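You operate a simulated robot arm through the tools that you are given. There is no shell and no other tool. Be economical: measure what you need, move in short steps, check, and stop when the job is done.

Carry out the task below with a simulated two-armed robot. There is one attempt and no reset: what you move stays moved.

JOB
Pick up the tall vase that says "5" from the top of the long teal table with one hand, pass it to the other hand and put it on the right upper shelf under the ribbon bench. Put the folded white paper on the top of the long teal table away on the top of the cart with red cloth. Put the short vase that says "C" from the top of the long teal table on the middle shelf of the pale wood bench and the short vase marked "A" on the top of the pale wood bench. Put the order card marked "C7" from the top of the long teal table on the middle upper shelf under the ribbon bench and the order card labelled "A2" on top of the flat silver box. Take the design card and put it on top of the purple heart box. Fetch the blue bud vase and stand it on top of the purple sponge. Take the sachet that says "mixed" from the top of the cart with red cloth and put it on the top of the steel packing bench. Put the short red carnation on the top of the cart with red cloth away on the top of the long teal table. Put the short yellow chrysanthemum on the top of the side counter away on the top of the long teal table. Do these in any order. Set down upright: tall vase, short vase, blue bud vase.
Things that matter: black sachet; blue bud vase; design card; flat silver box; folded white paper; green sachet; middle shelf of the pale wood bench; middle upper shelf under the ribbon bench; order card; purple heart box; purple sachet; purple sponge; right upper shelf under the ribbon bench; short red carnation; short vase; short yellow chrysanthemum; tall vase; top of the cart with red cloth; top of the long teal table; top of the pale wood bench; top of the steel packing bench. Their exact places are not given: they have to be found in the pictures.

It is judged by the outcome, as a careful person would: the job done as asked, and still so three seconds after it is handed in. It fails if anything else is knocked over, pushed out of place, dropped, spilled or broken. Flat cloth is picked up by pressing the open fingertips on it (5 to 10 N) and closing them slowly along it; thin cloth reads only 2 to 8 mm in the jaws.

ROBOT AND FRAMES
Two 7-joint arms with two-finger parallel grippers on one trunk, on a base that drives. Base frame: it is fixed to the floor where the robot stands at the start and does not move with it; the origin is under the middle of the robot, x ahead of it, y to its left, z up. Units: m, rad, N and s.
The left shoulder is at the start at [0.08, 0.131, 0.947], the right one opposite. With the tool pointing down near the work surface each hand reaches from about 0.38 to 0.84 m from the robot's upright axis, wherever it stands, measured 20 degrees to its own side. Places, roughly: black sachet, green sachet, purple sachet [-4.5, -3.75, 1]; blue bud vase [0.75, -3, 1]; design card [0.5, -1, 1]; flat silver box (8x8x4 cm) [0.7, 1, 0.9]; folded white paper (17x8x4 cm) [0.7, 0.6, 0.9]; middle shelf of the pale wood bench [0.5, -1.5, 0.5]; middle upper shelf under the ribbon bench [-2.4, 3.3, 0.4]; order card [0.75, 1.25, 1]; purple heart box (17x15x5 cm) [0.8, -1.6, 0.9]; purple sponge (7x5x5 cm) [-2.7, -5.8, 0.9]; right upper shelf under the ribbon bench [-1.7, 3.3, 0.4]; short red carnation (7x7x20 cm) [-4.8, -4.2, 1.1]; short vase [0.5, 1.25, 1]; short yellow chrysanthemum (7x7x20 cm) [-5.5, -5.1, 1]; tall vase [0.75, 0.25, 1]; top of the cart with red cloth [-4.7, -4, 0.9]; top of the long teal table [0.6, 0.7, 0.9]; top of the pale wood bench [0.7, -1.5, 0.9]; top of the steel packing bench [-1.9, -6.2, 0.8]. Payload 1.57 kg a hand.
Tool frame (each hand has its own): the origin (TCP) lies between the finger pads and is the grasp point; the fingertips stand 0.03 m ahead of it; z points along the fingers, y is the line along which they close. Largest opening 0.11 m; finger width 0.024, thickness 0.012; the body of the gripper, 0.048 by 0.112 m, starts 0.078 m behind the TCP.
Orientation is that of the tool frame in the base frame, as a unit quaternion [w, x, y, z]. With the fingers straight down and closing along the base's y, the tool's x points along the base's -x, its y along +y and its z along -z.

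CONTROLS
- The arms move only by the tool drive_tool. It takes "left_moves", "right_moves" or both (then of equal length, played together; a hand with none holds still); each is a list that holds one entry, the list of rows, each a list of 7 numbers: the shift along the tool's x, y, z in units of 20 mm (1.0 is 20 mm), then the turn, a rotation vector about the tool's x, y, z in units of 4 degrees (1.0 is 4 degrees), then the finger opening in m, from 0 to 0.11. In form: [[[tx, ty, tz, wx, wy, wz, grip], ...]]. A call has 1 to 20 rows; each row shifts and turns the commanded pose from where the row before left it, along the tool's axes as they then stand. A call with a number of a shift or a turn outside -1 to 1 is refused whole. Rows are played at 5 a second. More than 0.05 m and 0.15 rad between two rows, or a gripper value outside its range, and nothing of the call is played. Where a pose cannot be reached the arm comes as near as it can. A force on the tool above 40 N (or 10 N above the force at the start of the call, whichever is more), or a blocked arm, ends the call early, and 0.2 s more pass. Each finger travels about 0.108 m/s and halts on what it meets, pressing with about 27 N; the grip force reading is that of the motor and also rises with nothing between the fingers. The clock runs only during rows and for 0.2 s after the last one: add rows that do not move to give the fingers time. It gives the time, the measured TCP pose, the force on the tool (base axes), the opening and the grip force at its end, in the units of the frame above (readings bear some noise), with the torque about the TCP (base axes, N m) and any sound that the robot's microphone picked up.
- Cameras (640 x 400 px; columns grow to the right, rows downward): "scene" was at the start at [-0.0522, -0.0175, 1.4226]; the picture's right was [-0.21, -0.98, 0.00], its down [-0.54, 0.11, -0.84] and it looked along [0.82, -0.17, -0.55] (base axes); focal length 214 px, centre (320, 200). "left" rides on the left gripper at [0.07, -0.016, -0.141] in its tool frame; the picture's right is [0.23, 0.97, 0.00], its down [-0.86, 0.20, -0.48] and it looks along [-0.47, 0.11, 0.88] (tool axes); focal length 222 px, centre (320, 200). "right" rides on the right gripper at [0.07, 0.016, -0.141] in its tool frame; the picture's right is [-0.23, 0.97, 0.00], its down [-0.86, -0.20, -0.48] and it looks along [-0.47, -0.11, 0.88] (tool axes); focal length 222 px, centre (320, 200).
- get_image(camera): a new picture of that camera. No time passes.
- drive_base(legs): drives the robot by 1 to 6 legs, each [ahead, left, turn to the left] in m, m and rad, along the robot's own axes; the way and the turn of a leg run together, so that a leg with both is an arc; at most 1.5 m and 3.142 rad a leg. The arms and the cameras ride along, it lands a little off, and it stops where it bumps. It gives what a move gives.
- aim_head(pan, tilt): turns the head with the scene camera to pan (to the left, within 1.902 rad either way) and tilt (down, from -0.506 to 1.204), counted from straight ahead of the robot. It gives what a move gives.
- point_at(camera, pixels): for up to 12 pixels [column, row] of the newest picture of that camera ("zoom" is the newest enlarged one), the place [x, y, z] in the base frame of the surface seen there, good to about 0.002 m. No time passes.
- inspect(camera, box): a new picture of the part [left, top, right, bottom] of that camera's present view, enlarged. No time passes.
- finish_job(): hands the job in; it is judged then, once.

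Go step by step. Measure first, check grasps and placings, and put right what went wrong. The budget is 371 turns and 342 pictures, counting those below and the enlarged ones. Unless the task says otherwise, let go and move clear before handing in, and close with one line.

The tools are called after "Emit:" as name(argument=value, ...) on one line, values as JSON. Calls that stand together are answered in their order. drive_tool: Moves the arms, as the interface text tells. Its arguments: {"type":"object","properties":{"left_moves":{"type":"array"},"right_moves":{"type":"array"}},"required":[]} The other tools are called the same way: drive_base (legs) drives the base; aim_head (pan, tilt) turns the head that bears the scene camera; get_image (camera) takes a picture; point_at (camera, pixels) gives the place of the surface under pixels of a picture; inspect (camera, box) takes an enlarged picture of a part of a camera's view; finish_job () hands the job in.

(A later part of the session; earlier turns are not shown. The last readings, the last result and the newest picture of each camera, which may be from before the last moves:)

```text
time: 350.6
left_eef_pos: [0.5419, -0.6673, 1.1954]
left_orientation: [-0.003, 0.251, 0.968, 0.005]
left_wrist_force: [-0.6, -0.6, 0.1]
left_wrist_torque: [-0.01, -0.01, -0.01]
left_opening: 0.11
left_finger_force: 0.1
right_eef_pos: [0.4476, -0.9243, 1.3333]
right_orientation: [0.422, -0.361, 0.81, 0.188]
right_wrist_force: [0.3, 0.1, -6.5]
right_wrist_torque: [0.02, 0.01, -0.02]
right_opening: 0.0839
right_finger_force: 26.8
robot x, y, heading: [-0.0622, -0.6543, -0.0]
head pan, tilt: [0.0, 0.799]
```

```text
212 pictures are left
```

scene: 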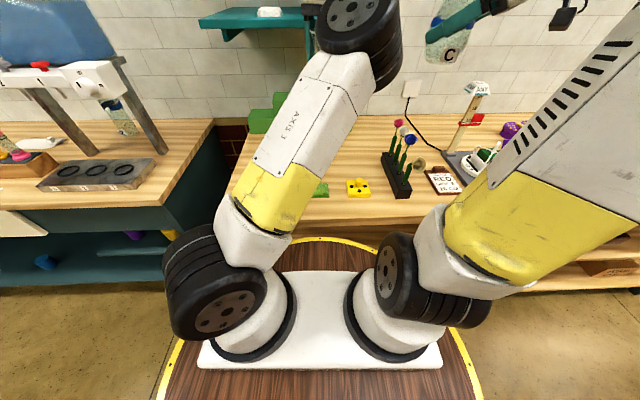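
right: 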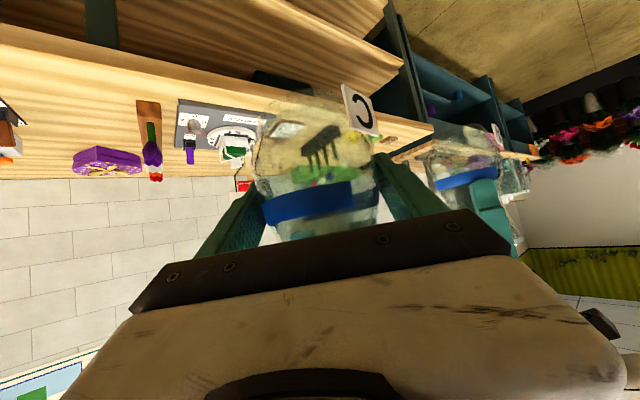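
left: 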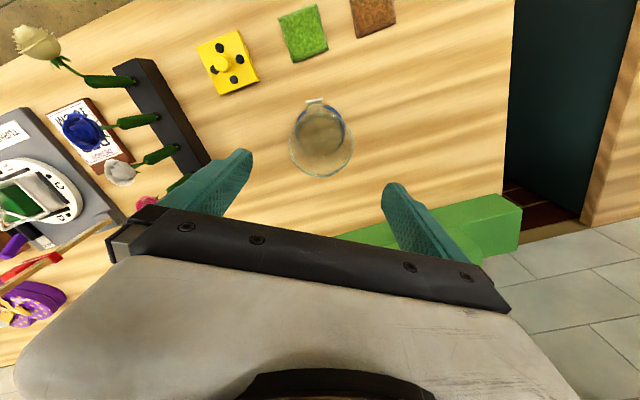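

A stands upright on the pale bench top. Raising the left hand, backing off to view the middle shelf.

Emit:
drive_tool(left_moves=[[[0, 0, -1, 0, 0, 0, 0.11], [0, 0, -1, 0, 0, 0, 0.11], [0, 0, -1, 0, 0, 0, 0.11], [0, 0, -1, 0, 0, 0, 0.11]]])

Emit:
drive_base(legs=[[-0.8, 0, 0]])

Emit:
aim_head(pan=0.0, tilt=0.55)

Emit:
get_image(camera="scene")

Emit:
inspect(camera="scene", box=[280, 120, 480, 260])

```text
time: 351.6
left_eef_pos: [0.5413, -0.6673, 1.273]
left_orientation: [-0.003, 0.251, 0.968, 0.005]
left_wrist_force: [-0.3, 0.0, 1.1]
left_wrist_torque: [0.0, 0.0, -0.04]
left_opening: 0.1103
left_finger_force: 0.1
right_eef_pos: [0.4482, -0.9253, 1.3322]
right_orientation: [0.422, -0.36, 0.811, 0.187]
right_wrist_force: [-0.1, 0.2, -5.8]
right_wrist_torque: [0.0, 0.01, 0.03]
right_opening: 0.0839
right_finger_force: 27.1
robot x, y, heading: [-0.0631, -0.6506, 0.001]
head pan, tilt: [0.0, 0.799]
```

```text
time: 355.6
left_eef_pos: [-0.2511, -0.5759, 1.3409]
left_orientation: [0.039, 0.241, 0.965, 0.096]
left_wrist_force: [-3.6, 0.1, 2.1]
left_wrist_torque: [-0.03, -0.33, -0.06]
left_opening: 0.1103
left_finger_force: 0.0
right_eef_pos: [-0.4153, -0.9111, 1.2894]
right_orientation: [0.386, -0.369, 0.814, 0.227]
right_wrist_force: [-6.0, -1.7, -2.8]
right_wrist_torque: [-0.08, -0.1, -0.24]
right_opening: 0.079
right_finger_force: 26.7
robot x, y, heading: [-0.8035, -0.6622, 0.014]
head pan, tilt: [0.0, 0.799]
stopped in leg 1: the robot was blocked; the commanded pose is now the measured one
```

```text
time: 356.3
left_eef_pos: [-0.2412, -0.5771, 1.334]
left_orientation: [0.035, 0.239, 0.966, 0.093]
left_wrist_force: [0.9, -1.4, 0.4]
left_wrist_torque: [0.01, 0.02, 0.02]
left_opening: 0.1101
left_finger_force: 0.0
right_eef_pos: [-0.4009, -0.9107, 1.289]
right_orientation: [0.386, -0.37, 0.814, 0.225]
right_wrist_force: [1.1, 0.4, -6.1]
right_wrist_torque: [0.0, -0.05, 0.0]
right_opening: 0.0791
right_finger_force: 26.8
robot x, y, heading: [-0.8062, -0.662, 0.011]
head pan, tilt: [0.0, 0.55]
```

```text
211 pictures are left
```

scene: 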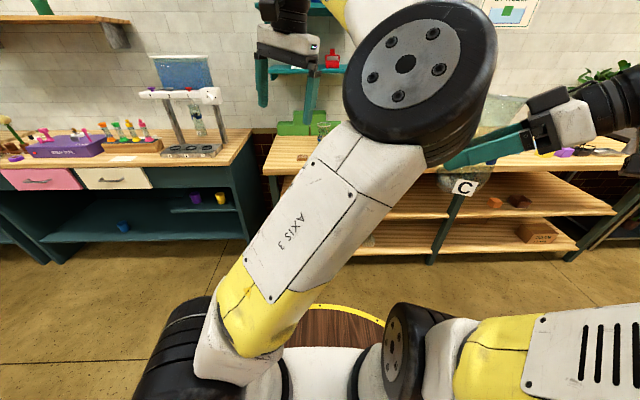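

```text
2.86 times, centred on (380, 190) of scene
```

zoom: 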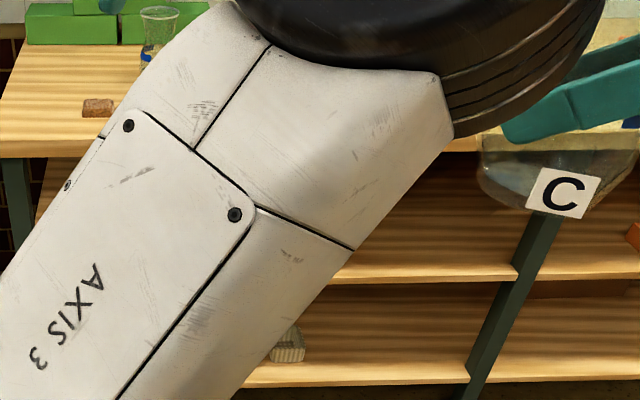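

The base was blocked while backing: something behind was touched, and the arms got pushed. Looking behind on both sides.

Emit:
aim_head(pan=-1.9, tilt=0.4)

Emit:
get_image(camera="scene")

Emit:
aim_head(pan=1.9, tilt=0.4)

Emit:
get_image(camera="scene")

Emit:
get_image(camera="right")

```text
time: 358.2
left_eef_pos: [-0.2424, -0.5743, 1.3349]
left_orientation: [0.034, 0.237, 0.966, 0.093]
left_wrist_force: [-1.0, -0.4, -0.4]
left_wrist_torque: [0.01, 0.0, -0.02]
left_opening: 0.1097
left_finger_force: 0.0
right_eef_pos: [-0.4001, -0.9096, 1.2899]
right_orientation: [0.385, -0.372, 0.813, 0.227]
right_wrist_force: [0.4, 0.5, -6.0]
right_wrist_torque: [-0.03, 0.0, 0.01]
right_opening: 0.0791
right_finger_force: 26.8
robot x, y, heading: [-0.8052, -0.662, 0.017]
head pan, tilt: [-1.901, 0.4]
```

```text
209 pictures are left
```

scene: 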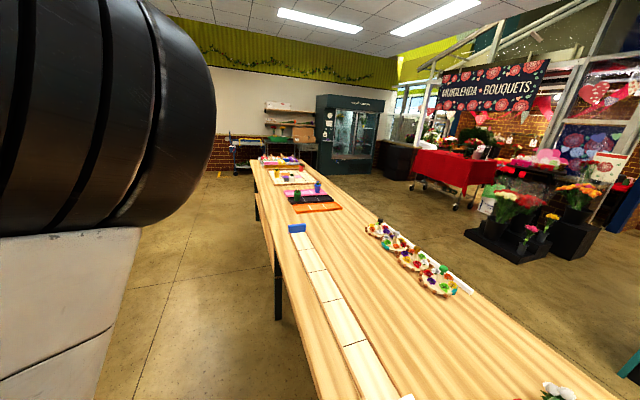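

```text
time: 361.3
left_eef_pos: [-0.2422, -0.5749, 1.3352]
left_orientation: [0.035, 0.237, 0.966, 0.093]
left_wrist_force: [0.1, -0.3, 0.1]
left_wrist_torque: [-0.04, -0.01, 0.02]
left_opening: 0.11
left_finger_force: 0.0
right_eef_pos: [-0.4006, -0.9089, 1.2888]
right_orientation: [0.385, -0.372, 0.813, 0.227]
right_wrist_force: [0.1, 0.7, -5.2]
right_wrist_torque: [0.01, -0.01, -0.02]
right_opening: 0.0794
right_finger_force: 27.1
robot x, y, heading: [-0.8029, -0.6603, 0.019]
head pan, tilt: [1.901, 0.4]
```

```text
208 pictures are left
```

scene: 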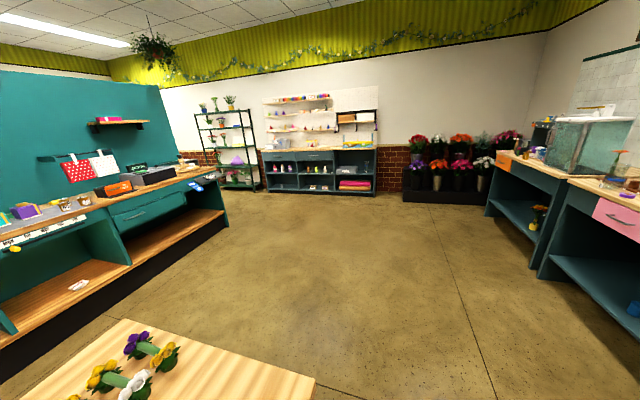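

```text
207 pictures are left
```

right: 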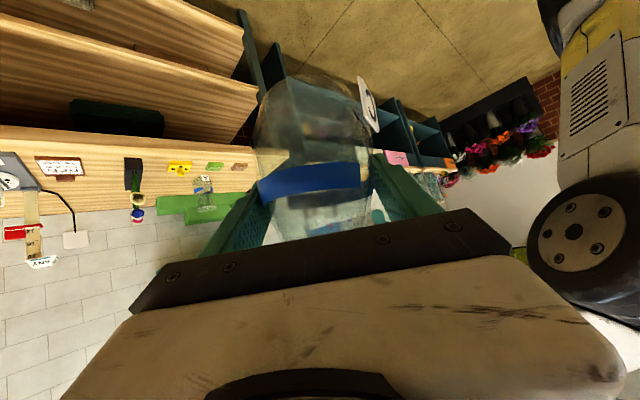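

Behind is a long work table; the base touched it. I'll move forward 0.2 m and inspect vase C in the right hand.

Emit:
drive_base(legs=[[0.2, 0, -0.015]])

Emit:
aim_head(pan=-0.3, tilt=0.4)

Emit:
get_image(camera="scene")

```text
time: 362.1
left_eef_pos: [-0.3885, -0.5626, 1.3484]
left_orientation: [0.056, 0.223, 0.969, 0.094]
left_wrist_force: [-3.9, -1.3, 3.4]
left_wrist_torque: [0.11, -0.37, -0.06]
left_opening: 0.1098
left_finger_force: 0.1
right_eef_pos: [-0.5603, -0.9058, 1.2903]
right_orientation: [0.421, -0.382, 0.792, 0.224]
right_wrist_force: [-6.3, -2.1, -3.9]
right_wrist_torque: [-0.06, -0.15, -0.24]
right_opening: 0.0764
right_finger_force: 26.6
robot x, y, heading: [-0.7894, -0.6619, 0.027]
head pan, tilt: [1.901, 0.4]
stopped in leg 1: the robot was blocked; the commanded pose is now the measured one
```

```text
time: 364.1
left_eef_pos: [-0.3768, -0.5585, 1.35]
left_orientation: [0.057, 0.222, 0.969, 0.094]
left_wrist_force: [0.0, -0.3, 0.8]
left_wrist_torque: [0.01, -0.02, 0.02]
left_opening: 0.1099
left_finger_force: 0.1
right_eef_pos: [-0.5436, -0.9034, 1.2928]
right_orientation: [0.418, -0.388, 0.79, 0.225]
right_wrist_force: [-0.5, 0.2, -5.9]
right_wrist_torque: [-0.01, -0.07, 0.01]
right_opening: 0.0764
right_finger_force: 27.0
robot x, y, heading: [-0.798, -0.6684, 0.032]
head pan, tilt: [-0.3, 0.4]
```

```text
206 pictures are left
```

scene: 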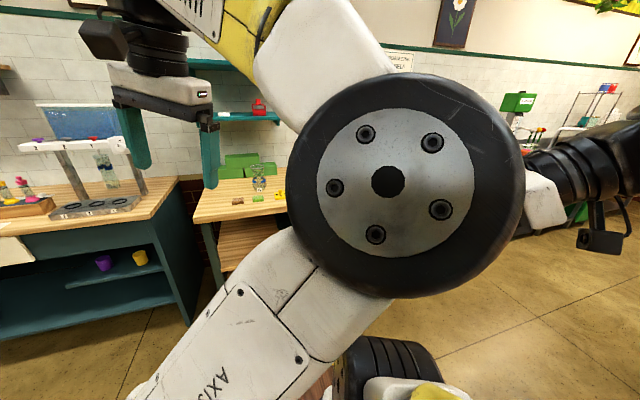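

The arms interfere with each other (left elbow against the right hand's vase). Moving the right hand outward to separate them.

Emit:
drive_tool(right_moves=[[[0.425, -0.6, -0.68, 0, 0, 0, 0.05], [0.425, -0.6, -0.68, 0, 0, 0, 0.05], [0.425, -0.6, -0.68, 0, 0, 0, 0.05], [0.425, -0.6, -0.68, 0, 0, 0, 0.05], [0.425, -0.6, -0.68, 0, 0, 0, 0.05], [0.425, -0.6, -0.68, 0, 0, 0, 0.05]]])

Emit:
aim_head(pan=-0.9, tilt=0.4)

Emit:
get_image(camera="scene")

Emit:
get_image(camera="right")

```text
time: 364.4
left_eef_pos: [-0.4587, -0.5698, 1.3558]
left_orientation: [0.079, 0.231, 0.965, 0.094]
left_wrist_force: [-5.4, -1.4, 2.1]
left_wrist_torque: [0.06, -0.56, -0.05]
left_opening: 0.1101
left_finger_force: 0.0
right_eef_pos: [-0.6318, -0.9119, 1.2927]
right_orientation: [0.451, -0.395, 0.772, 0.211]
right_wrist_force: [-8.8, -0.8, -4.6]
right_wrist_torque: [-0.05, -0.17, -0.4]
right_opening: 0.0657
right_finger_force: 26.7
robot x, y, heading: [-0.7832, -0.6672, 0.029]
head pan, tilt: [-0.3, 0.4]
stopped in row 1 (left hand): the arm was blocked; the commanded pose is now the measured one
```

```text
time: 365.4
left_eef_pos: [-0.4418, -0.564, 1.3567]
left_orientation: [0.078, 0.225, 0.967, 0.093]
left_wrist_force: [-0.5, -0.4, -0.1]
left_wrist_torque: [0.0, -0.04, -0.01]
left_opening: 0.1098
left_finger_force: 0.1
right_eef_pos: [-0.6076, -0.9089, 1.2922]
right_orientation: [0.441, -0.397, 0.775, 0.216]
right_wrist_force: [0.5, -0.2, -5.5]
right_wrist_torque: [0.01, -0.04, 0.01]
right_opening: 0.0661
right_finger_force: 26.4
robot x, y, heading: [-0.7892, -0.6685, 0.035]
head pan, tilt: [-0.901, 0.4]
```

```text
205 pictures are left
```

scene: 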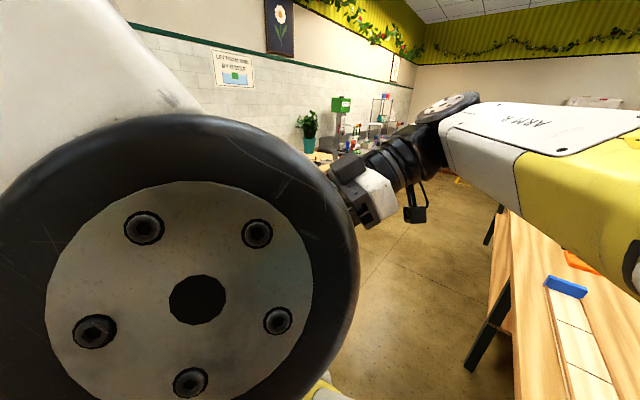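

```text
204 pictures are left
```

right: 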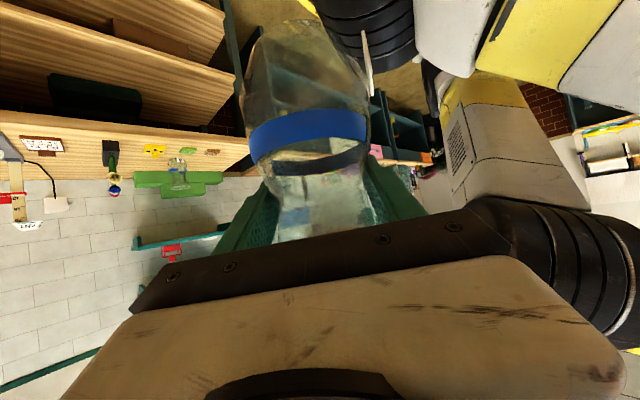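

The left elbow presses on the left side of the right gripper. The way out for the right hand is along its own -y axis; trying a short move with the left hand also extending forward.

Emit:
drive_tool(left_moves=[[[-0.6, 0.2, 0, 0, 0, 0, 0.11], [-0.6, 0.2, 0, 0, 0, 0, 0.11], [-0.6, 0.2, 0, 0, 0, 0, 0.11]]], right_moves=[[[0, -0.9, 0, 0, 0, 0, 0.05], [0, -0.9, 0, 0, 0, 0, 0.05], [0, -0.9, 0, 0, 0, 0, 0.05]]])

Emit:
get_image(camera="right")

```text
time: 365.8
left_eef_pos: [-0.5174, -0.5723, 1.366]
left_orientation: [0.112, 0.228, 0.962, 0.097]
left_wrist_force: [-5.8, -2.4, 1.4]
left_wrist_torque: [0.08, -0.53, -0.05]
left_opening: 0.1099
left_finger_force: 0.1
right_eef_pos: [-0.6784, -0.9172, 1.289]
right_orientation: [0.469, -0.404, 0.759, 0.204]
right_wrist_force: [-8.7, -0.9, -4.9]
right_wrist_torque: [-0.02, -0.13, -0.4]
right_opening: 0.068
right_finger_force: 27.1
robot x, y, heading: [-0.7738, -0.6699, 0.042]
head pan, tilt: [-0.901, 0.4]
stopped in row 1 (left hand): the arm was blocked; the commanded pose is now the measured one
```

```text
203 pictures are left
```

right: 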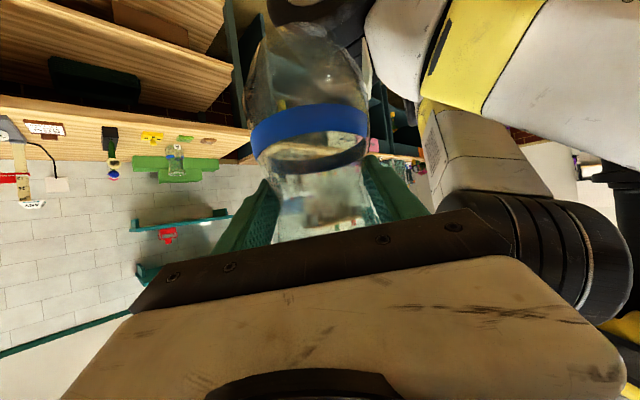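

Something keeps driving the arms back; I need to see the geometry. Looking straight ahead and slightly down.

Emit:
aim_head(pan=-0.35, tilt=0.9)

Emit:
get_image(camera="scene")

Emit:
get_image(camera="left")

```text
time: 366.8
left_eef_pos: [-0.4976, -0.5651, 1.3654]
left_orientation: [0.104, 0.219, 0.965, 0.095]
left_wrist_force: [0.4, -0.7, -0.5]
left_wrist_torque: [-0.03, 0.01, 0.01]
left_opening: 0.1102
left_finger_force: 0.1
right_eef_pos: [-0.6558, -0.9144, 1.292]
right_orientation: [0.459, -0.406, 0.761, 0.211]
right_wrist_force: [1.0, 0.1, -6.6]
right_wrist_torque: [0.01, 0.03, 0.01]
right_opening: 0.0673
right_finger_force: 26.5
robot x, y, heading: [-0.7787, -0.6684, 0.051]
head pan, tilt: [-0.351, 0.901]
```

```text
202 pictures are left
```

scene: 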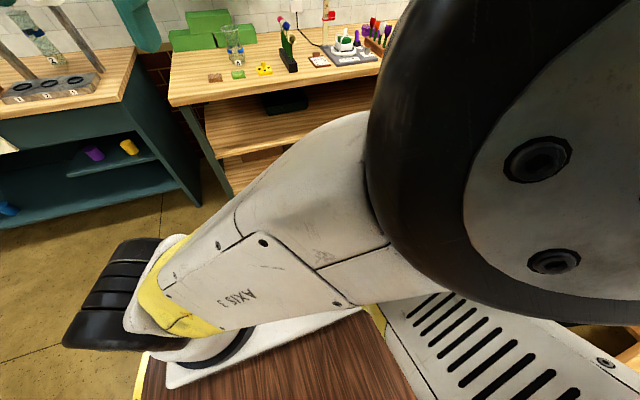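

```text
201 pictures are left
```

left: 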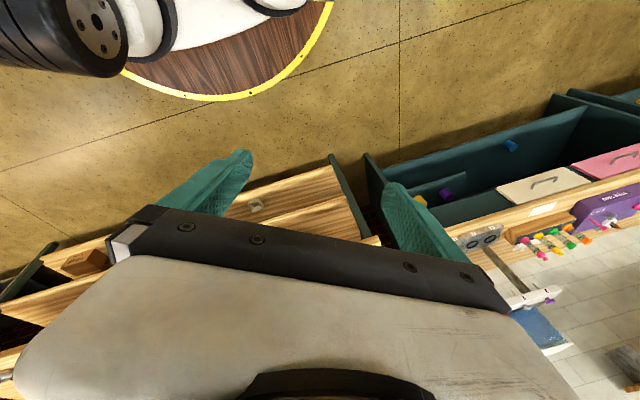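

The left upper arm crosses over the right hand. Testing with a zero-motion row to see whether the arms still jump.

Emit:
drive_tool(right_moves=[[[0, -1, 0, 0, 0, 0, 0.05]]], left_moves=[[[0, 0, 0, 0, 0, 0, 0.11]]])

```text
time: 367.1
left_eef_pos: [-0.5579, -0.5726, 1.368]
left_orientation: [0.128, 0.213, 0.963, 0.109]
left_wrist_force: [-0.8, -2.2, -0.3]
left_wrist_torque: [0.17, -0.07, 0.03]
left_opening: 0.1098
left_finger_force: 0.1
right_eef_pos: [-0.7093, -0.9235, 1.2866]
right_orientation: [0.482, -0.408, 0.749, 0.2]
right_wrist_force: [-2.0, -1.7, -5.5]
right_wrist_torque: [0.0, -0.03, -0.08]
right_opening: 0.0686
right_finger_force: 27.7
robot x, y, heading: [-0.7723, -0.6714, 0.05]
head pan, tilt: [-0.351, 0.901]
stopped in row 1 (left hand): the arm was blocked; the commanded pose is now the measured one
```

Still both hands jump back equally, so this may be tied to the base being pressed. Testing with a tiny base move.

Emit:
drive_base(legs=[[0.01, 0, -0.05]])

```text
time: 367.9
left_eef_pos: [-0.6033, -0.5853, 1.3671]
left_orientation: [0.142, 0.202, 0.961, 0.122]
left_wrist_force: [0.0, -0.2, -0.1]
left_wrist_torque: [0.04, 0.05, 0.02]
left_opening: 0.11
left_finger_force: 0.1
right_eef_pos: [-0.7531, -0.9391, 1.2795]
right_orientation: [0.508, -0.396, 0.746, 0.165]
right_wrist_force: [-0.2, 0.2, -5.4]
right_wrist_torque: [-0.01, 0.11, -0.03]
right_opening: 0.0673
right_finger_force: 27.2
robot x, y, heading: [-0.7541, -0.6728, 0.037]
head pan, tilt: [-0.351, 0.901]
stopped in leg 1: the robot was blocked; the commanded pose is now the measured one
```

Emit:
get_image(camera="scene")

Emit:
get_image(camera="right")

Emit:
get_image(camera="left")

```text
200 pictures are left
```

scene: 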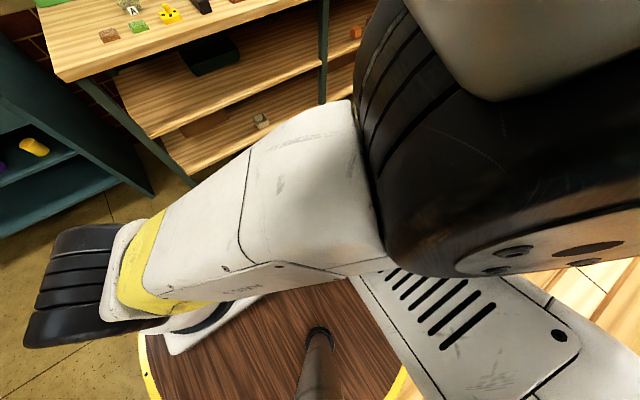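

```text
199 pictures are left
```

right: 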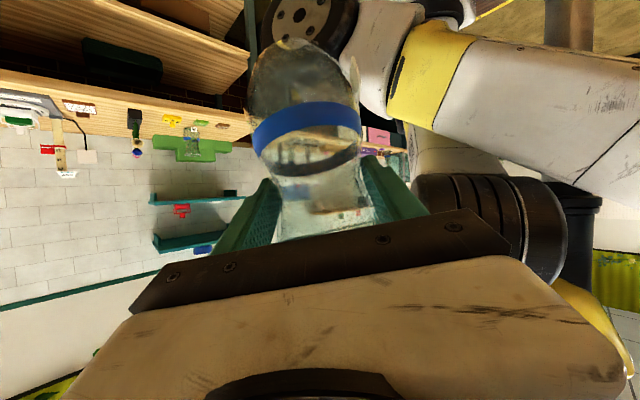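

```text
198 pictures are left
```

left: 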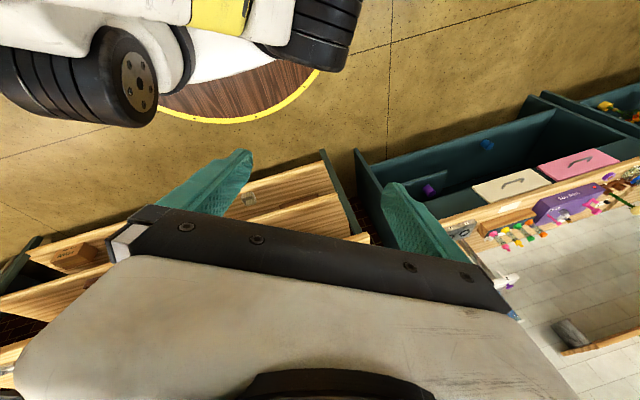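

The hand jumps are shrinking (45 mm this time). Running another zero-motion row to see if it settles.

Emit:
drive_tool(left_moves=[[[0, 0, 0, 0, 0, 0, 0.11], [0, 0, 0, 0, 0, 0, 0.11]]])

Emit:
aim_head(pan=0.0, tilt=0.3)

Emit:
get_image(camera="scene")

```text
time: 368.5
left_eef_pos: [-0.5937, -0.582, 1.3667]
left_orientation: [0.139, 0.202, 0.962, 0.118]
left_wrist_force: [-0.5, -0.1, -1.2]
left_wrist_torque: [-0.03, -0.04, -0.03]
left_opening: 0.1098
left_finger_force: 0.0
right_eef_pos: [-0.7449, -0.9357, 1.2805]
right_orientation: [0.504, -0.398, 0.747, 0.173]
right_wrist_force: [0.3, 0.8, -6.0]
right_wrist_torque: [-0.06, 0.13, -0.02]
right_opening: 0.0673
right_finger_force: 27.3
robot x, y, heading: [-0.7527, -0.6743, 0.04]
head pan, tilt: [-0.351, 0.901]
```

```text
time: 369.5
left_eef_pos: [-0.5923, -0.5824, 1.3683]
left_orientation: [0.138, 0.202, 0.962, 0.117]
left_wrist_force: [-0.4, 0.4, 0.0]
left_wrist_torque: [0.0, -0.02, -0.01]
left_opening: 0.11
left_finger_force: 0.0
right_eef_pos: [-0.7439, -0.9365, 1.2816]
right_orientation: [0.504, -0.398, 0.747, 0.173]
right_wrist_force: [-0.4, -0.2, -6.1]
right_wrist_torque: [-0.03, 0.12, -0.01]
right_opening: 0.0674
right_finger_force: 27.2
robot x, y, heading: [-0.7576, -0.6722, 0.04]
head pan, tilt: [0.0, 0.3]
```

```text
197 pictures are left
```

scene: 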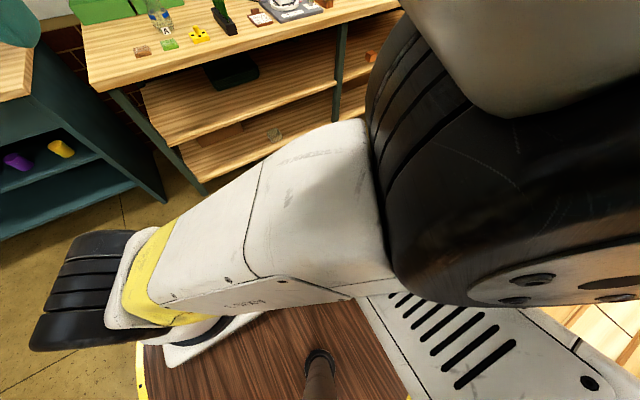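

It has settled: that call completed unblocked. Now gently moving the right hand along its -y (forward-right) away from the left elbow.

Emit:
drive_tool(right_moves=[[[0, -0.4, 0, 0, 0, 0, 0.05], [0, -0.4, 0, 0, 0, 0, 0.05], [0, -0.4, 0, 0, 0, 0, 0.05], [0, -0.4, 0, 0, 0, 0, 0.05], [0, -0.4, 0, 0, 0, 0, 0.05]]])

Emit:
get_image(camera="right")

```text
time: 370.7
left_eef_pos: [-0.5887, -0.5745, 1.3679]
left_orientation: [0.133, 0.19, 0.967, 0.108]
left_wrist_force: [-0.2, -0.3, -0.6]
left_wrist_torque: [0.02, 0.01, -0.02]
left_opening: 0.1098
left_finger_force: 0.0
right_eef_pos: [-0.7231, -0.9547, 1.285]
right_orientation: [0.506, -0.407, 0.739, 0.177]
right_wrist_force: [0.0, 0.8, -5.9]
right_wrist_torque: [-0.05, 0.11, 0.03]
right_opening: 0.0675
right_finger_force: 27.0
robot x, y, heading: [-0.7536, -0.6721, 0.035]
head pan, tilt: [0.0, 0.3]
```

```text
196 pictures are left
```

right: 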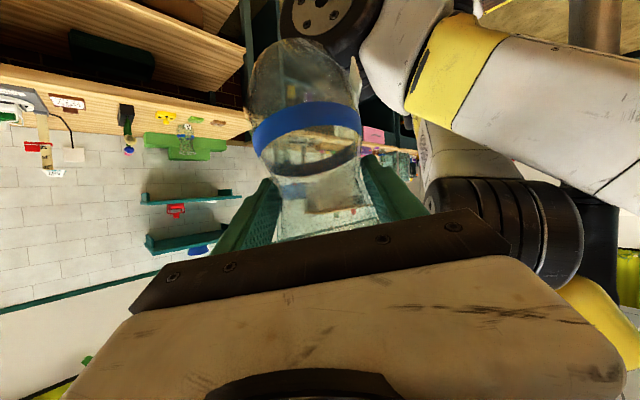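

It moves as commanded. Continue forward-right 0.12 m.

Emit:
drive_tool(right_moves=[[[0, -0.5, 0, 0, 0, 0, 0.05], [0, -0.5, 0, 0, 0, 0, 0.05], [0, -0.5, 0, 0, 0, 0, 0.05], [0, -0.5, 0, 0, 0, 0, 0.05], [0, -0.5, 0, 0, 0, 0, 0.05], [0, -0.5, 0, 0, 0, 0, 0.05], [0, -0.5, 0, 0, 0, 0, 0.05], [0, -0.5, 0, 0, 0, 0, 0.05], [0, -0.5, 0, 0, 0, 0, 0.05], [0, -0.5, 0, 0, 0, 0, 0.05], [0, -0.5, 0, 0, 0, 0, 0.05], [0, -0.5, 0, 0, 0, 0, 0.05]]])

Emit:
get_image(camera="right")

Emit:
get_image(camera="scene")

```text
time: 371.9
left_eef_pos: [-0.5985, -0.5683, 1.3656]
left_orientation: [0.13, 0.167, 0.972, 0.105]
left_wrist_force: [-0.4, -0.1, 0.7]
left_wrist_torque: [0.05, 0.05, 0.01]
left_opening: 0.1099
left_finger_force: 0.0
right_eef_pos: [-0.7278, -0.9758, 1.2918]
right_orientation: [0.546, -0.419, 0.713, 0.134]
right_wrist_force: [0.9, -0.7, -5.9]
right_wrist_torque: [0.0, 0.12, 0.0]
right_opening: 0.0671
right_finger_force: 27.5
robot x, y, heading: [-0.7442, -0.6743, 0.032]
head pan, tilt: [0.0, 0.3]
stopped in row 5 (right hand): the arm was blocked; the commanded pose is now the measured one
```

```text
195 pictures are left
```

right: 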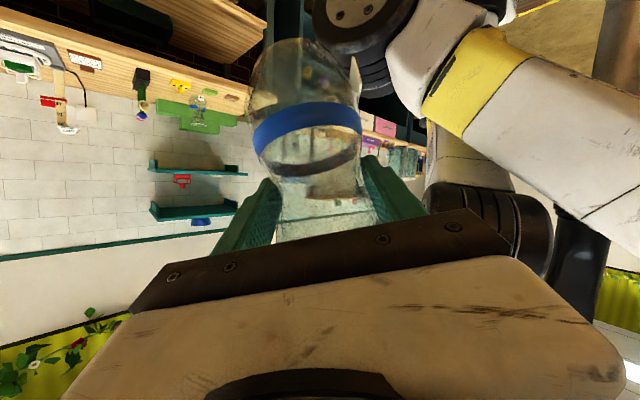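

```text
194 pictures are left
```

scene: 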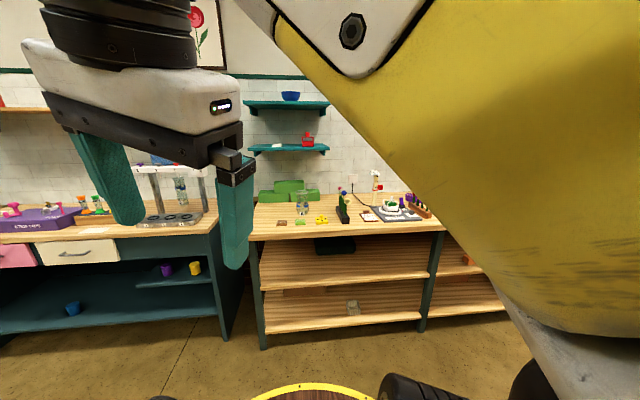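

The head is free again. Looking right to see the right arm.

Emit:
aim_head(pan=-1.1, tilt=0.5)

Emit:
get_image(camera="scene")

Emit:
aim_head(pan=-0.3, tilt=1.0)

Emit:
get_image(camera="scene")

```text
time: 373.2
left_eef_pos: [-0.5922, -0.5666, 1.3671]
left_orientation: [0.131, 0.172, 0.971, 0.102]
left_wrist_force: [0.3, -0.8, -0.8]
left_wrist_torque: [0.03, 0.01, 0.0]
left_opening: 0.1101
left_finger_force: 0.0
right_eef_pos: [-0.7198, -0.9753, 1.2913]
right_orientation: [0.545, -0.419, 0.714, 0.136]
right_wrist_force: [-0.1, -0.1, -5.7]
right_wrist_torque: [-0.02, 0.17, 0.01]
right_opening: 0.0671
right_finger_force: 26.5
robot x, y, heading: [-0.7494, -0.6757, 0.036]
head pan, tilt: [-1.1, 0.499]
```

```text
193 pictures are left
```

scene: 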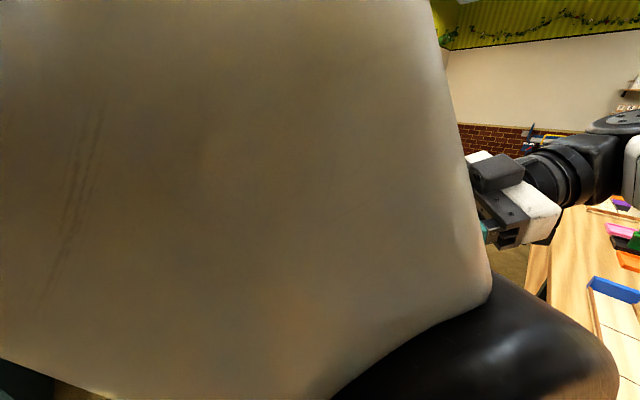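

```text
time: 374.3
left_eef_pos: [-0.5923, -0.5668, 1.3671]
left_orientation: [0.132, 0.171, 0.971, 0.1]
left_wrist_force: [-0.3, -0.5, -0.1]
left_wrist_torque: [0.03, -0.01, 0.0]
left_opening: 0.1097
left_finger_force: 0.0
right_eef_pos: [-0.7201, -0.9734, 1.2924]
right_orientation: [0.544, -0.419, 0.714, 0.137]
right_wrist_force: [0.4, -0.7, -6.6]
right_wrist_torque: [-0.01, 0.13, 0.0]
right_opening: 0.0671
right_finger_force: 27.0
robot x, y, heading: [-0.7505, -0.6768, 0.036]
head pan, tilt: [-0.3, 1.0]
```

```text
192 pictures are left
```

scene: 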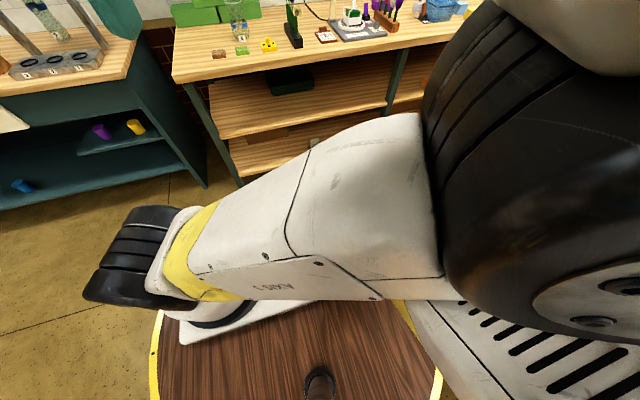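

The left elbow is wedged between head and right gripper. Extending the left hand forward-left to unfold that elbow.

Emit:
drive_tool(left_moves=[[[-0.48, 0.5, 0.05, 0, 0, 0, 0.11], [-0.48, 0.5, 0.05, 0, 0, 0, 0.11], [-0.48, 0.5, 0.05, 0, 0, 0, 0.11], [-0.48, 0.5, 0.05, 0, 0, 0, 0.11], [-0.48, 0.5, 0.05, 0, 0, 0, 0.11], [-0.48, 0.5, 0.05, 0, 0, 0, 0.11]]])

Emit:
get_image(camera="scene")

Emit:
get_image(camera="right")

```text
time: 375.7
left_eef_pos: [-0.5229, -0.5311, 1.3896]
left_orientation: [0.133, 0.172, 0.971, 0.103]
left_wrist_force: [-0.2, -0.5, -0.2]
left_wrist_torque: [-0.04, 0.02, 0.02]
left_opening: 0.1101
left_finger_force: 0.0
right_eef_pos: [-0.7194, -0.9755, 1.2922]
right_orientation: [0.544, -0.418, 0.715, 0.136]
right_wrist_force: [-0.3, -0.6, -5.3]
right_wrist_torque: [-0.04, 0.17, -0.01]
right_opening: 0.0669
right_finger_force: 27.3
robot x, y, heading: [-0.7508, -0.6722, 0.037]
head pan, tilt: [-0.3, 1.0]
```

```text
191 pictures are left
```

scene: 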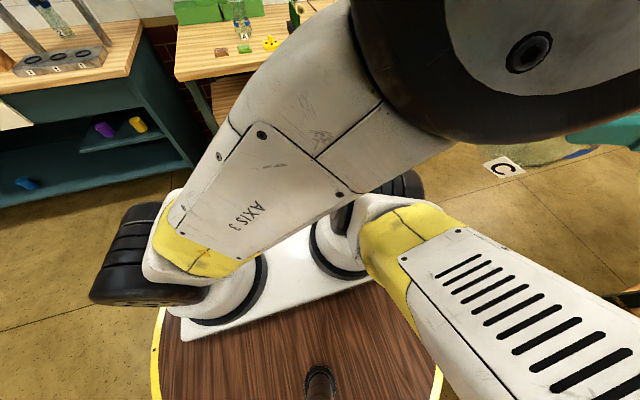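

```text
190 pictures are left
```

right: 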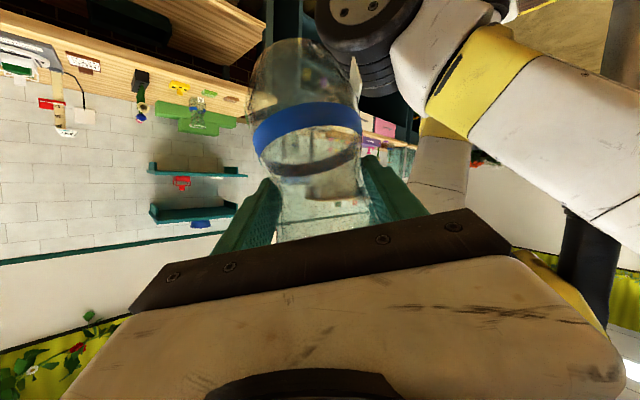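

The left arm unfolded freely. Continuing it forward-left.

Emit:
drive_tool(left_moves=[[[-0.9, 0.5, 0.25, 0, 0, 0, 0.11], [-0.9, 0.5, 0.25, 0, 0, 0, 0.11], [-0.9, 0.5, 0.25, 0, 0, 0, 0.11], [-0.9, 0.5, 0.25, 0, 0, 0, 0.11], [-0.9, 0.5, 0.25, 0, 0, 0, 0.11], [-0.9, 0.5, 0.25, 0, 0, 0, 0.11], [-0.9, 0.5, 0.25, 0, 0, 0, 0.11], [-0.9, 0.5, 0.25, 0, 0, 0, 0.11], [-0.9, 0.5, 0.25, 0, 0, 0, 0.11], [-0.9, 0.5, 0.25, 0, 0, 0, 0.11]]])

Emit:
get_image(camera="scene")

```text
time: 377.9
left_eef_pos: [-0.3127, -0.4969, 1.408]
left_orientation: [0.132, 0.172, 0.971, 0.103]
left_wrist_force: [-0.1, -0.5, 0.2]
left_wrist_torque: [0.0, -0.04, -0.01]
left_opening: 0.11
left_finger_force: 0.1
right_eef_pos: [-0.7195, -0.9757, 1.2924]
right_orientation: [0.544, -0.419, 0.714, 0.136]
right_wrist_force: [-0.9, 0.4, -7.1]
right_wrist_torque: [-0.02, 0.16, 0.02]
right_opening: 0.067
right_finger_force: 27.0
robot x, y, heading: [-0.7475, -0.6717, 0.038]
head pan, tilt: [-0.3, 1.0]
```

```text
189 pictures are left
```

scene: 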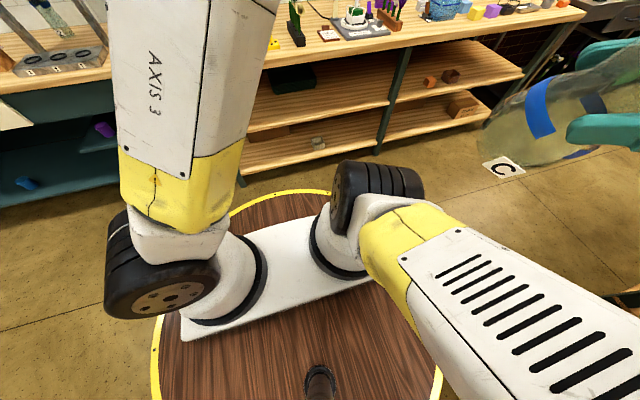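

Now bring the right hand forward to a normal position.

Emit:
drive_tool(right_moves=[[[-0.05, -0.7, 0.6, 0, 0, 0, 0.05], [-0.05, -0.7, 0.6, 0, 0, 0, 0.05], [-0.05, -0.7, 0.6, 0, 0, 0, 0.05], [-0.05, -0.7, 0.6, 0, 0, 0, 0.05], [-0.05, -0.7, 0.6, 0, 0, 0, 0.05], [-0.05, -0.7, 0.6, 0, 0, 0, 0.05], [-0.05, -0.7, 0.6, 0, 0, 0, 0.05], [-0.05, -0.7, 0.6, 0, 0, 0, 0.05], [-0.05, -0.7, 0.6, 0, 0, 0, 0.05], [-0.05, -0.7, 0.6, 0, 0, 0, 0.05]]])

Emit:
get_image(camera="scene")

```text
time: 380.1
left_eef_pos: [-0.3123, -0.4968, 1.4069]
left_orientation: [0.133, 0.171, 0.971, 0.102]
left_wrist_force: [0.4, -0.8, -0.3]
left_wrist_torque: [-0.04, -0.01, 0.01]
left_opening: 0.11
left_finger_force: 0.1
right_eef_pos: [-0.5332, -0.9788, 1.293]
right_orientation: [0.543, -0.418, 0.715, 0.137]
right_wrist_force: [-1.1, 0.3, -6.0]
right_wrist_torque: [-0.04, 0.15, -0.01]
right_opening: 0.0671
right_finger_force: 26.8
robot x, y, heading: [-0.7511, -0.6735, 0.035]
head pan, tilt: [-0.3, 1.0]
```

```text
188 pictures are left
```

scene: 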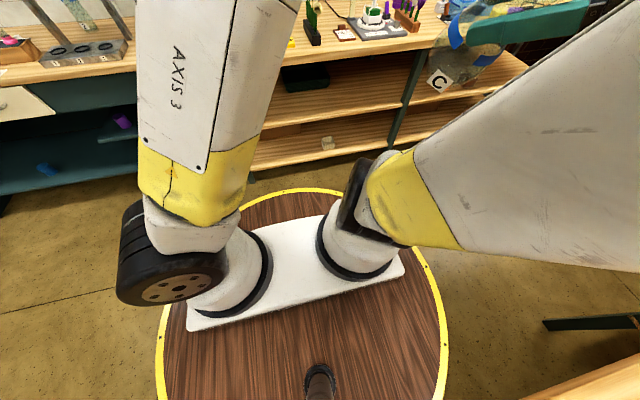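

Restoring the right tool's orientation (yaw 45°, pitch 35°) to judge how the vase now sits.

Emit:
drive_tool(right_moves=[[[0, 0, 0, -0.24, 0.63, 0.72, 0.05], [0, 0, 0, -0.24, 0.63, 0.72, 0.05], [0, 0, 0, -0.24, 0.63, 0.72, 0.05], [0, 0, 0, -0.24, 0.63, 0.72, 0.05], [0, 0, 0, -0.24, 0.63, 0.72, 0.05], [0, -0.7, 0.5, 0, 0, 0, 0.05], [0, -0.7, 0.5, 0, 0, 0, 0.05], [0, -0.7, 0.5, 0, 0, 0, 0.05], [0, -0.7, 0.5, 0, 0, 0, 0.05], [0, -0.7, 0.5, 0, 0, 0, 0.05]]])

Emit:
aim_head(pan=-0.4, tilt=0.5)

Emit:
get_image(camera="scene")

Emit:
get_image(camera="right")

```text
time: 382.3
left_eef_pos: [-0.3135, -0.4978, 1.4075]
left_orientation: [0.134, 0.172, 0.971, 0.103]
left_wrist_force: [-0.5, 0.1, 0.3]
left_wrist_torque: [0.01, -0.02, -0.01]
left_opening: 0.1101
left_finger_force: 0.0
right_eef_pos: [-0.4555, -0.9945, 1.2644]
right_orientation: [0.423, -0.361, 0.81, 0.186]
right_wrist_force: [-0.1, -0.5, -5.7]
right_wrist_torque: [-0.02, 0.05, -0.04]
right_opening: 0.0672
right_finger_force: 26.7
robot x, y, heading: [-0.7503, -0.6729, 0.032]
head pan, tilt: [-0.3, 1.0]
```

```text
time: 383.2
left_eef_pos: [-0.3127, -0.4976, 1.4073]
left_orientation: [0.132, 0.172, 0.971, 0.102]
left_wrist_force: [-0.1, -0.1, 0.3]
left_wrist_torque: [-0.02, 0.03, 0.01]
left_opening: 0.1101
left_finger_force: 0.0
right_eef_pos: [-0.4554, -0.9957, 1.2648]
right_orientation: [0.422, -0.361, 0.81, 0.186]
right_wrist_force: [0.5, -0.3, -6.5]
right_wrist_torque: [0.0, 0.02, -0.02]
right_opening: 0.0671
right_finger_force: 26.8
robot x, y, heading: [-0.7492, -0.6744, 0.038]
head pan, tilt: [-0.4, 0.499]
```

```text
187 pictures are left
```

scene: 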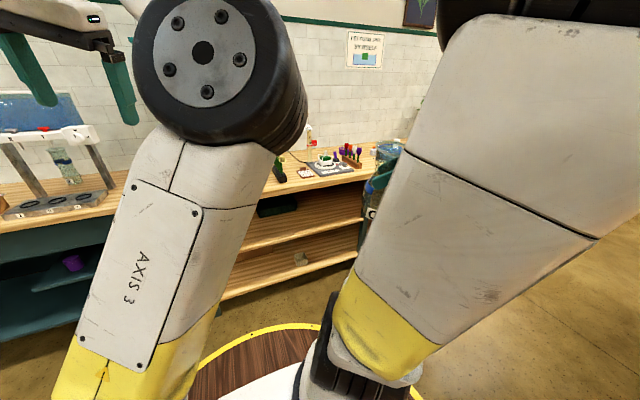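

```text
186 pictures are left
```

right: 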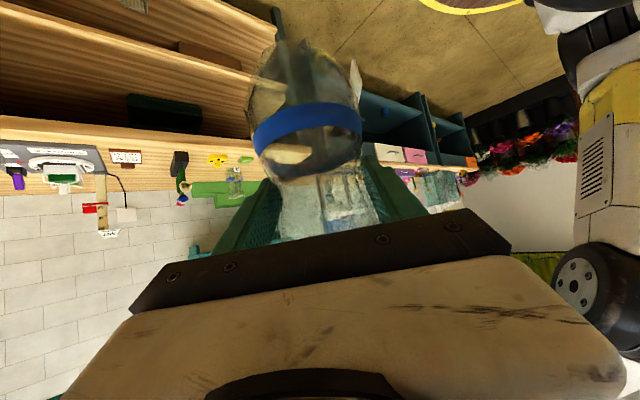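

Measuring the blue band in 3D to determine the vase's axis.

Emit:
inspect(camera="right", box=[230, 20, 390, 250])

Emit:
point_at(camera="right", pixels=[[258, 140], [270, 125], [290, 115], [305, 112], [325, 112], [345, 117], [356, 125], [300, 172], [325, 170], [345, 160], [355, 80], [352, 70]])

```text
1.74 times, centred on (310, 135) of right
```

zoom: 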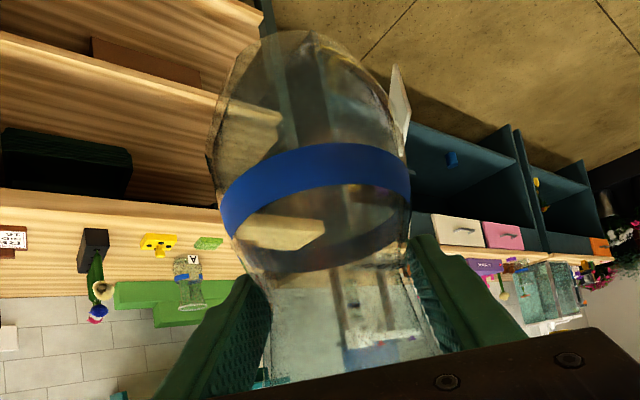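

```text
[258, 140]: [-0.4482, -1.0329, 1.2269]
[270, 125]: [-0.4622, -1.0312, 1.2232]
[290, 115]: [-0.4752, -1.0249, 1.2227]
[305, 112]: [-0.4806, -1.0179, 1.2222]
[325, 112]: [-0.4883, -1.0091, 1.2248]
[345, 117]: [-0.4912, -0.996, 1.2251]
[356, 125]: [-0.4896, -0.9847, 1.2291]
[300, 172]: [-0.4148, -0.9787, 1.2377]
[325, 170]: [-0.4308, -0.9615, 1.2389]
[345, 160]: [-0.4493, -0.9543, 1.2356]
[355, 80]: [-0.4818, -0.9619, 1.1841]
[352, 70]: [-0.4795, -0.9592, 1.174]
```

The vase is tilted only ~12° about the tool's pitch axis and now gripped at its waist (base ≈0.105 below TCP). Pitching the tool 12° down to upright it, then looking at the shelf.

Emit:
drive_tool(right_moves=[[[0, 0, 0, 0, 1, 0, 0.05], [0, 0, 0, 0, 1, 0, 0.05], [0, 0, 0, 0, 1, 0, 0.05], [0, 0, 0, 0, 0, 0, 0.05]]])

Emit:
get_image(camera="right")

Emit:
point_at(camera="right", pixels=[[258, 140], [290, 115], [305, 112], [325, 112], [356, 125], [300, 172], [325, 170], [355, 80], [330, 230], [352, 70]])

Emit:
aim_head(pan=-0.12, tilt=0.6)

Emit:
get_image(camera="scene")

```text
time: 384.2
left_eef_pos: [-0.3111, -0.4971, 1.4083]
left_orientation: [0.133, 0.171, 0.971, 0.102]
left_wrist_force: [-0.7, 0.5, -0.4]
left_wrist_torque: [-0.01, 0.02, -0.01]
left_opening: 0.1099
left_finger_force: 0.1
right_eef_pos: [-0.455, -0.9954, 1.2652]
right_orientation: [0.335, -0.378, 0.851, 0.147]
right_wrist_force: [0.1, 0.1, -5.0]
right_wrist_torque: [0.01, -0.02, 0.0]
right_opening: 0.0671
right_finger_force: 27.5
robot x, y, heading: [-0.7509, -0.6736, 0.039]
head pan, tilt: [-0.4, 0.499]
```

```text
184 pictures are left
```

right: 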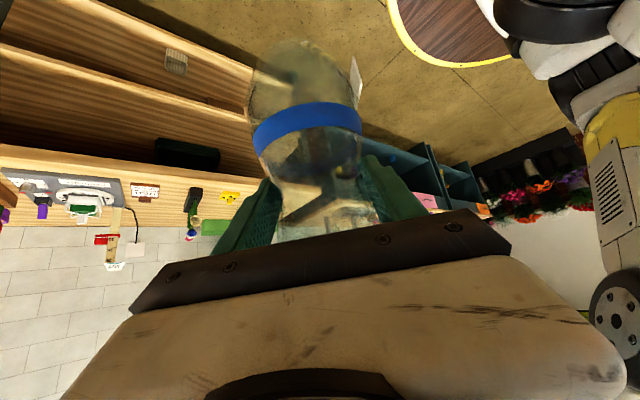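

```text
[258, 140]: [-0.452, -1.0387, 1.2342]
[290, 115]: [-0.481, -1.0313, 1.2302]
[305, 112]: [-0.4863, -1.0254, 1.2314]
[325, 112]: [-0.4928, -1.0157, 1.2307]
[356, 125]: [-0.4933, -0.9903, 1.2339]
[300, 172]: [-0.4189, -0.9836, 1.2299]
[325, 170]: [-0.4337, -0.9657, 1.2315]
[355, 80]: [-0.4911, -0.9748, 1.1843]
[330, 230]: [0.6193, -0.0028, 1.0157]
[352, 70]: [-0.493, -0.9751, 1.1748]
```

```text
time: 385.0
left_eef_pos: [-0.3127, -0.4962, 1.4075]
left_orientation: [0.133, 0.172, 0.971, 0.101]
left_wrist_force: [-0.1, 0.3, -0.3]
left_wrist_torque: [0.0, -0.02, 0.01]
left_opening: 0.1102
left_finger_force: 0.0
right_eef_pos: [-0.4544, -0.9951, 1.2644]
right_orientation: [0.335, -0.378, 0.85, 0.148]
right_wrist_force: [1.0, -0.2, -5.6]
right_wrist_torque: [0.05, 0.0, 0.01]
right_opening: 0.067
right_finger_force: 27.1
robot x, y, heading: [-0.7501, -0.6743, 0.037]
head pan, tilt: [-0.12, 0.6]
```

```text
183 pictures are left
```

scene: 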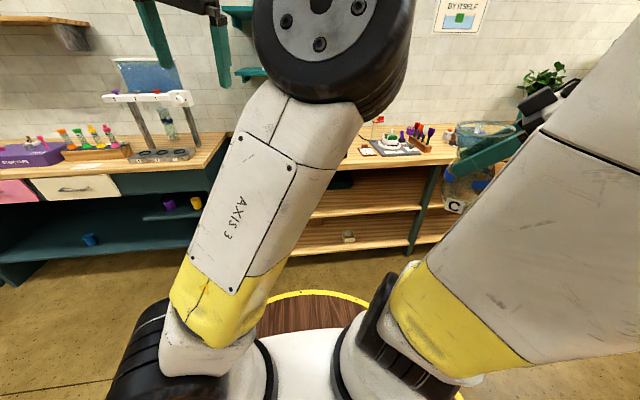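

The band is level now: vase upright. Measuring the middle shelf's front edge and depth.

Emit:
point_at(camera="scene", pixels=[[370, 210], [370, 205], [370, 195], [370, 185], [345, 208], [400, 205], [340, 180], [370, 168], [415, 215], [370, 172], [330, 215]])

```text
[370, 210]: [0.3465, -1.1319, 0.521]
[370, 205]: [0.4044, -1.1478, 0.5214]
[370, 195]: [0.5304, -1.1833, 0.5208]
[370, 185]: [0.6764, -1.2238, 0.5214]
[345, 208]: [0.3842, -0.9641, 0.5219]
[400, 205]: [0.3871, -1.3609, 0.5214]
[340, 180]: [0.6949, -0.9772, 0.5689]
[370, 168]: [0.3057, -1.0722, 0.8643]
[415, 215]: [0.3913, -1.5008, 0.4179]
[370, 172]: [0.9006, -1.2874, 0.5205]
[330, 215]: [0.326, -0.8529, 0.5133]
```

Shelf: front edge x≈0.33, z 0.521, free around y −1.15. Lowering the right hand forward-down in steps, arms well separated.

Emit:
drive_tool(right_moves=[[[0.23, -0.7, 0.93, 0, 0, 0, 0.05], [0.23, -0.7, 0.93, 0, 0, 0, 0.05], [0.23, -0.7, 0.93, 0, 0, 0, 0.05], [0.23, -0.7, 0.93, 0, 0, 0, 0.05], [0.23, -0.7, 0.93, 0, 0, 0, 0.05], [0.23, -0.7, 0.93, 0, 0, 0, 0.05], [0.23, -0.7, 0.93, 0, 0, 0, 0.05], [0.23, -0.7, 0.93, 0, 0, 0, 0.05], [0.23, -0.7, 0.93, 0, 0, 0, 0.05], [0.23, -0.7, 0.93, 0, 0, 0, 0.05], [0.23, -0.7, 0.93, 0, 0, 0, 0.05], [0.23, -0.7, 0.93, 0, 0, 0, 0.05]]])

Emit:
get_image(camera="scene")

```text
time: 387.6
left_eef_pos: [-0.3136, -0.497, 1.4073]
left_orientation: [0.133, 0.172, 0.971, 0.102]
left_wrist_force: [-0.2, -0.2, -0.2]
left_wrist_torque: [-0.02, -0.04, 0.0]
left_opening: 0.1097
left_finger_force: 0.0
right_eef_pos: [-0.2575, -1.0243, 1.0639]
right_orientation: [0.335, -0.378, 0.85, 0.147]
right_wrist_force: [-0.9, 0.1, -6.0]
right_wrist_torque: [0.03, -0.01, 0.02]
right_opening: 0.0671
right_finger_force: 26.9
robot x, y, heading: [-0.751, -0.6741, 0.036]
head pan, tilt: [-0.12, 0.6]
```

```text
182 pictures are left
```

scene: 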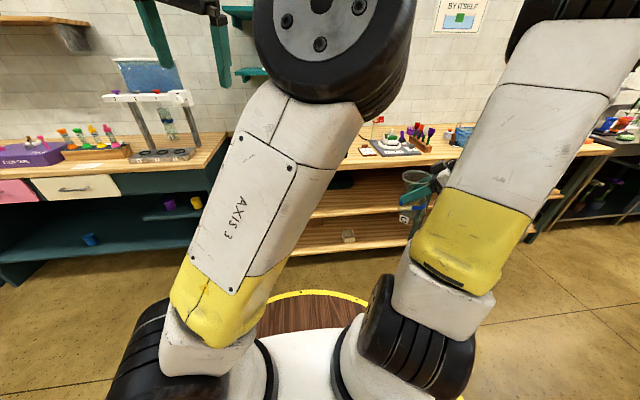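

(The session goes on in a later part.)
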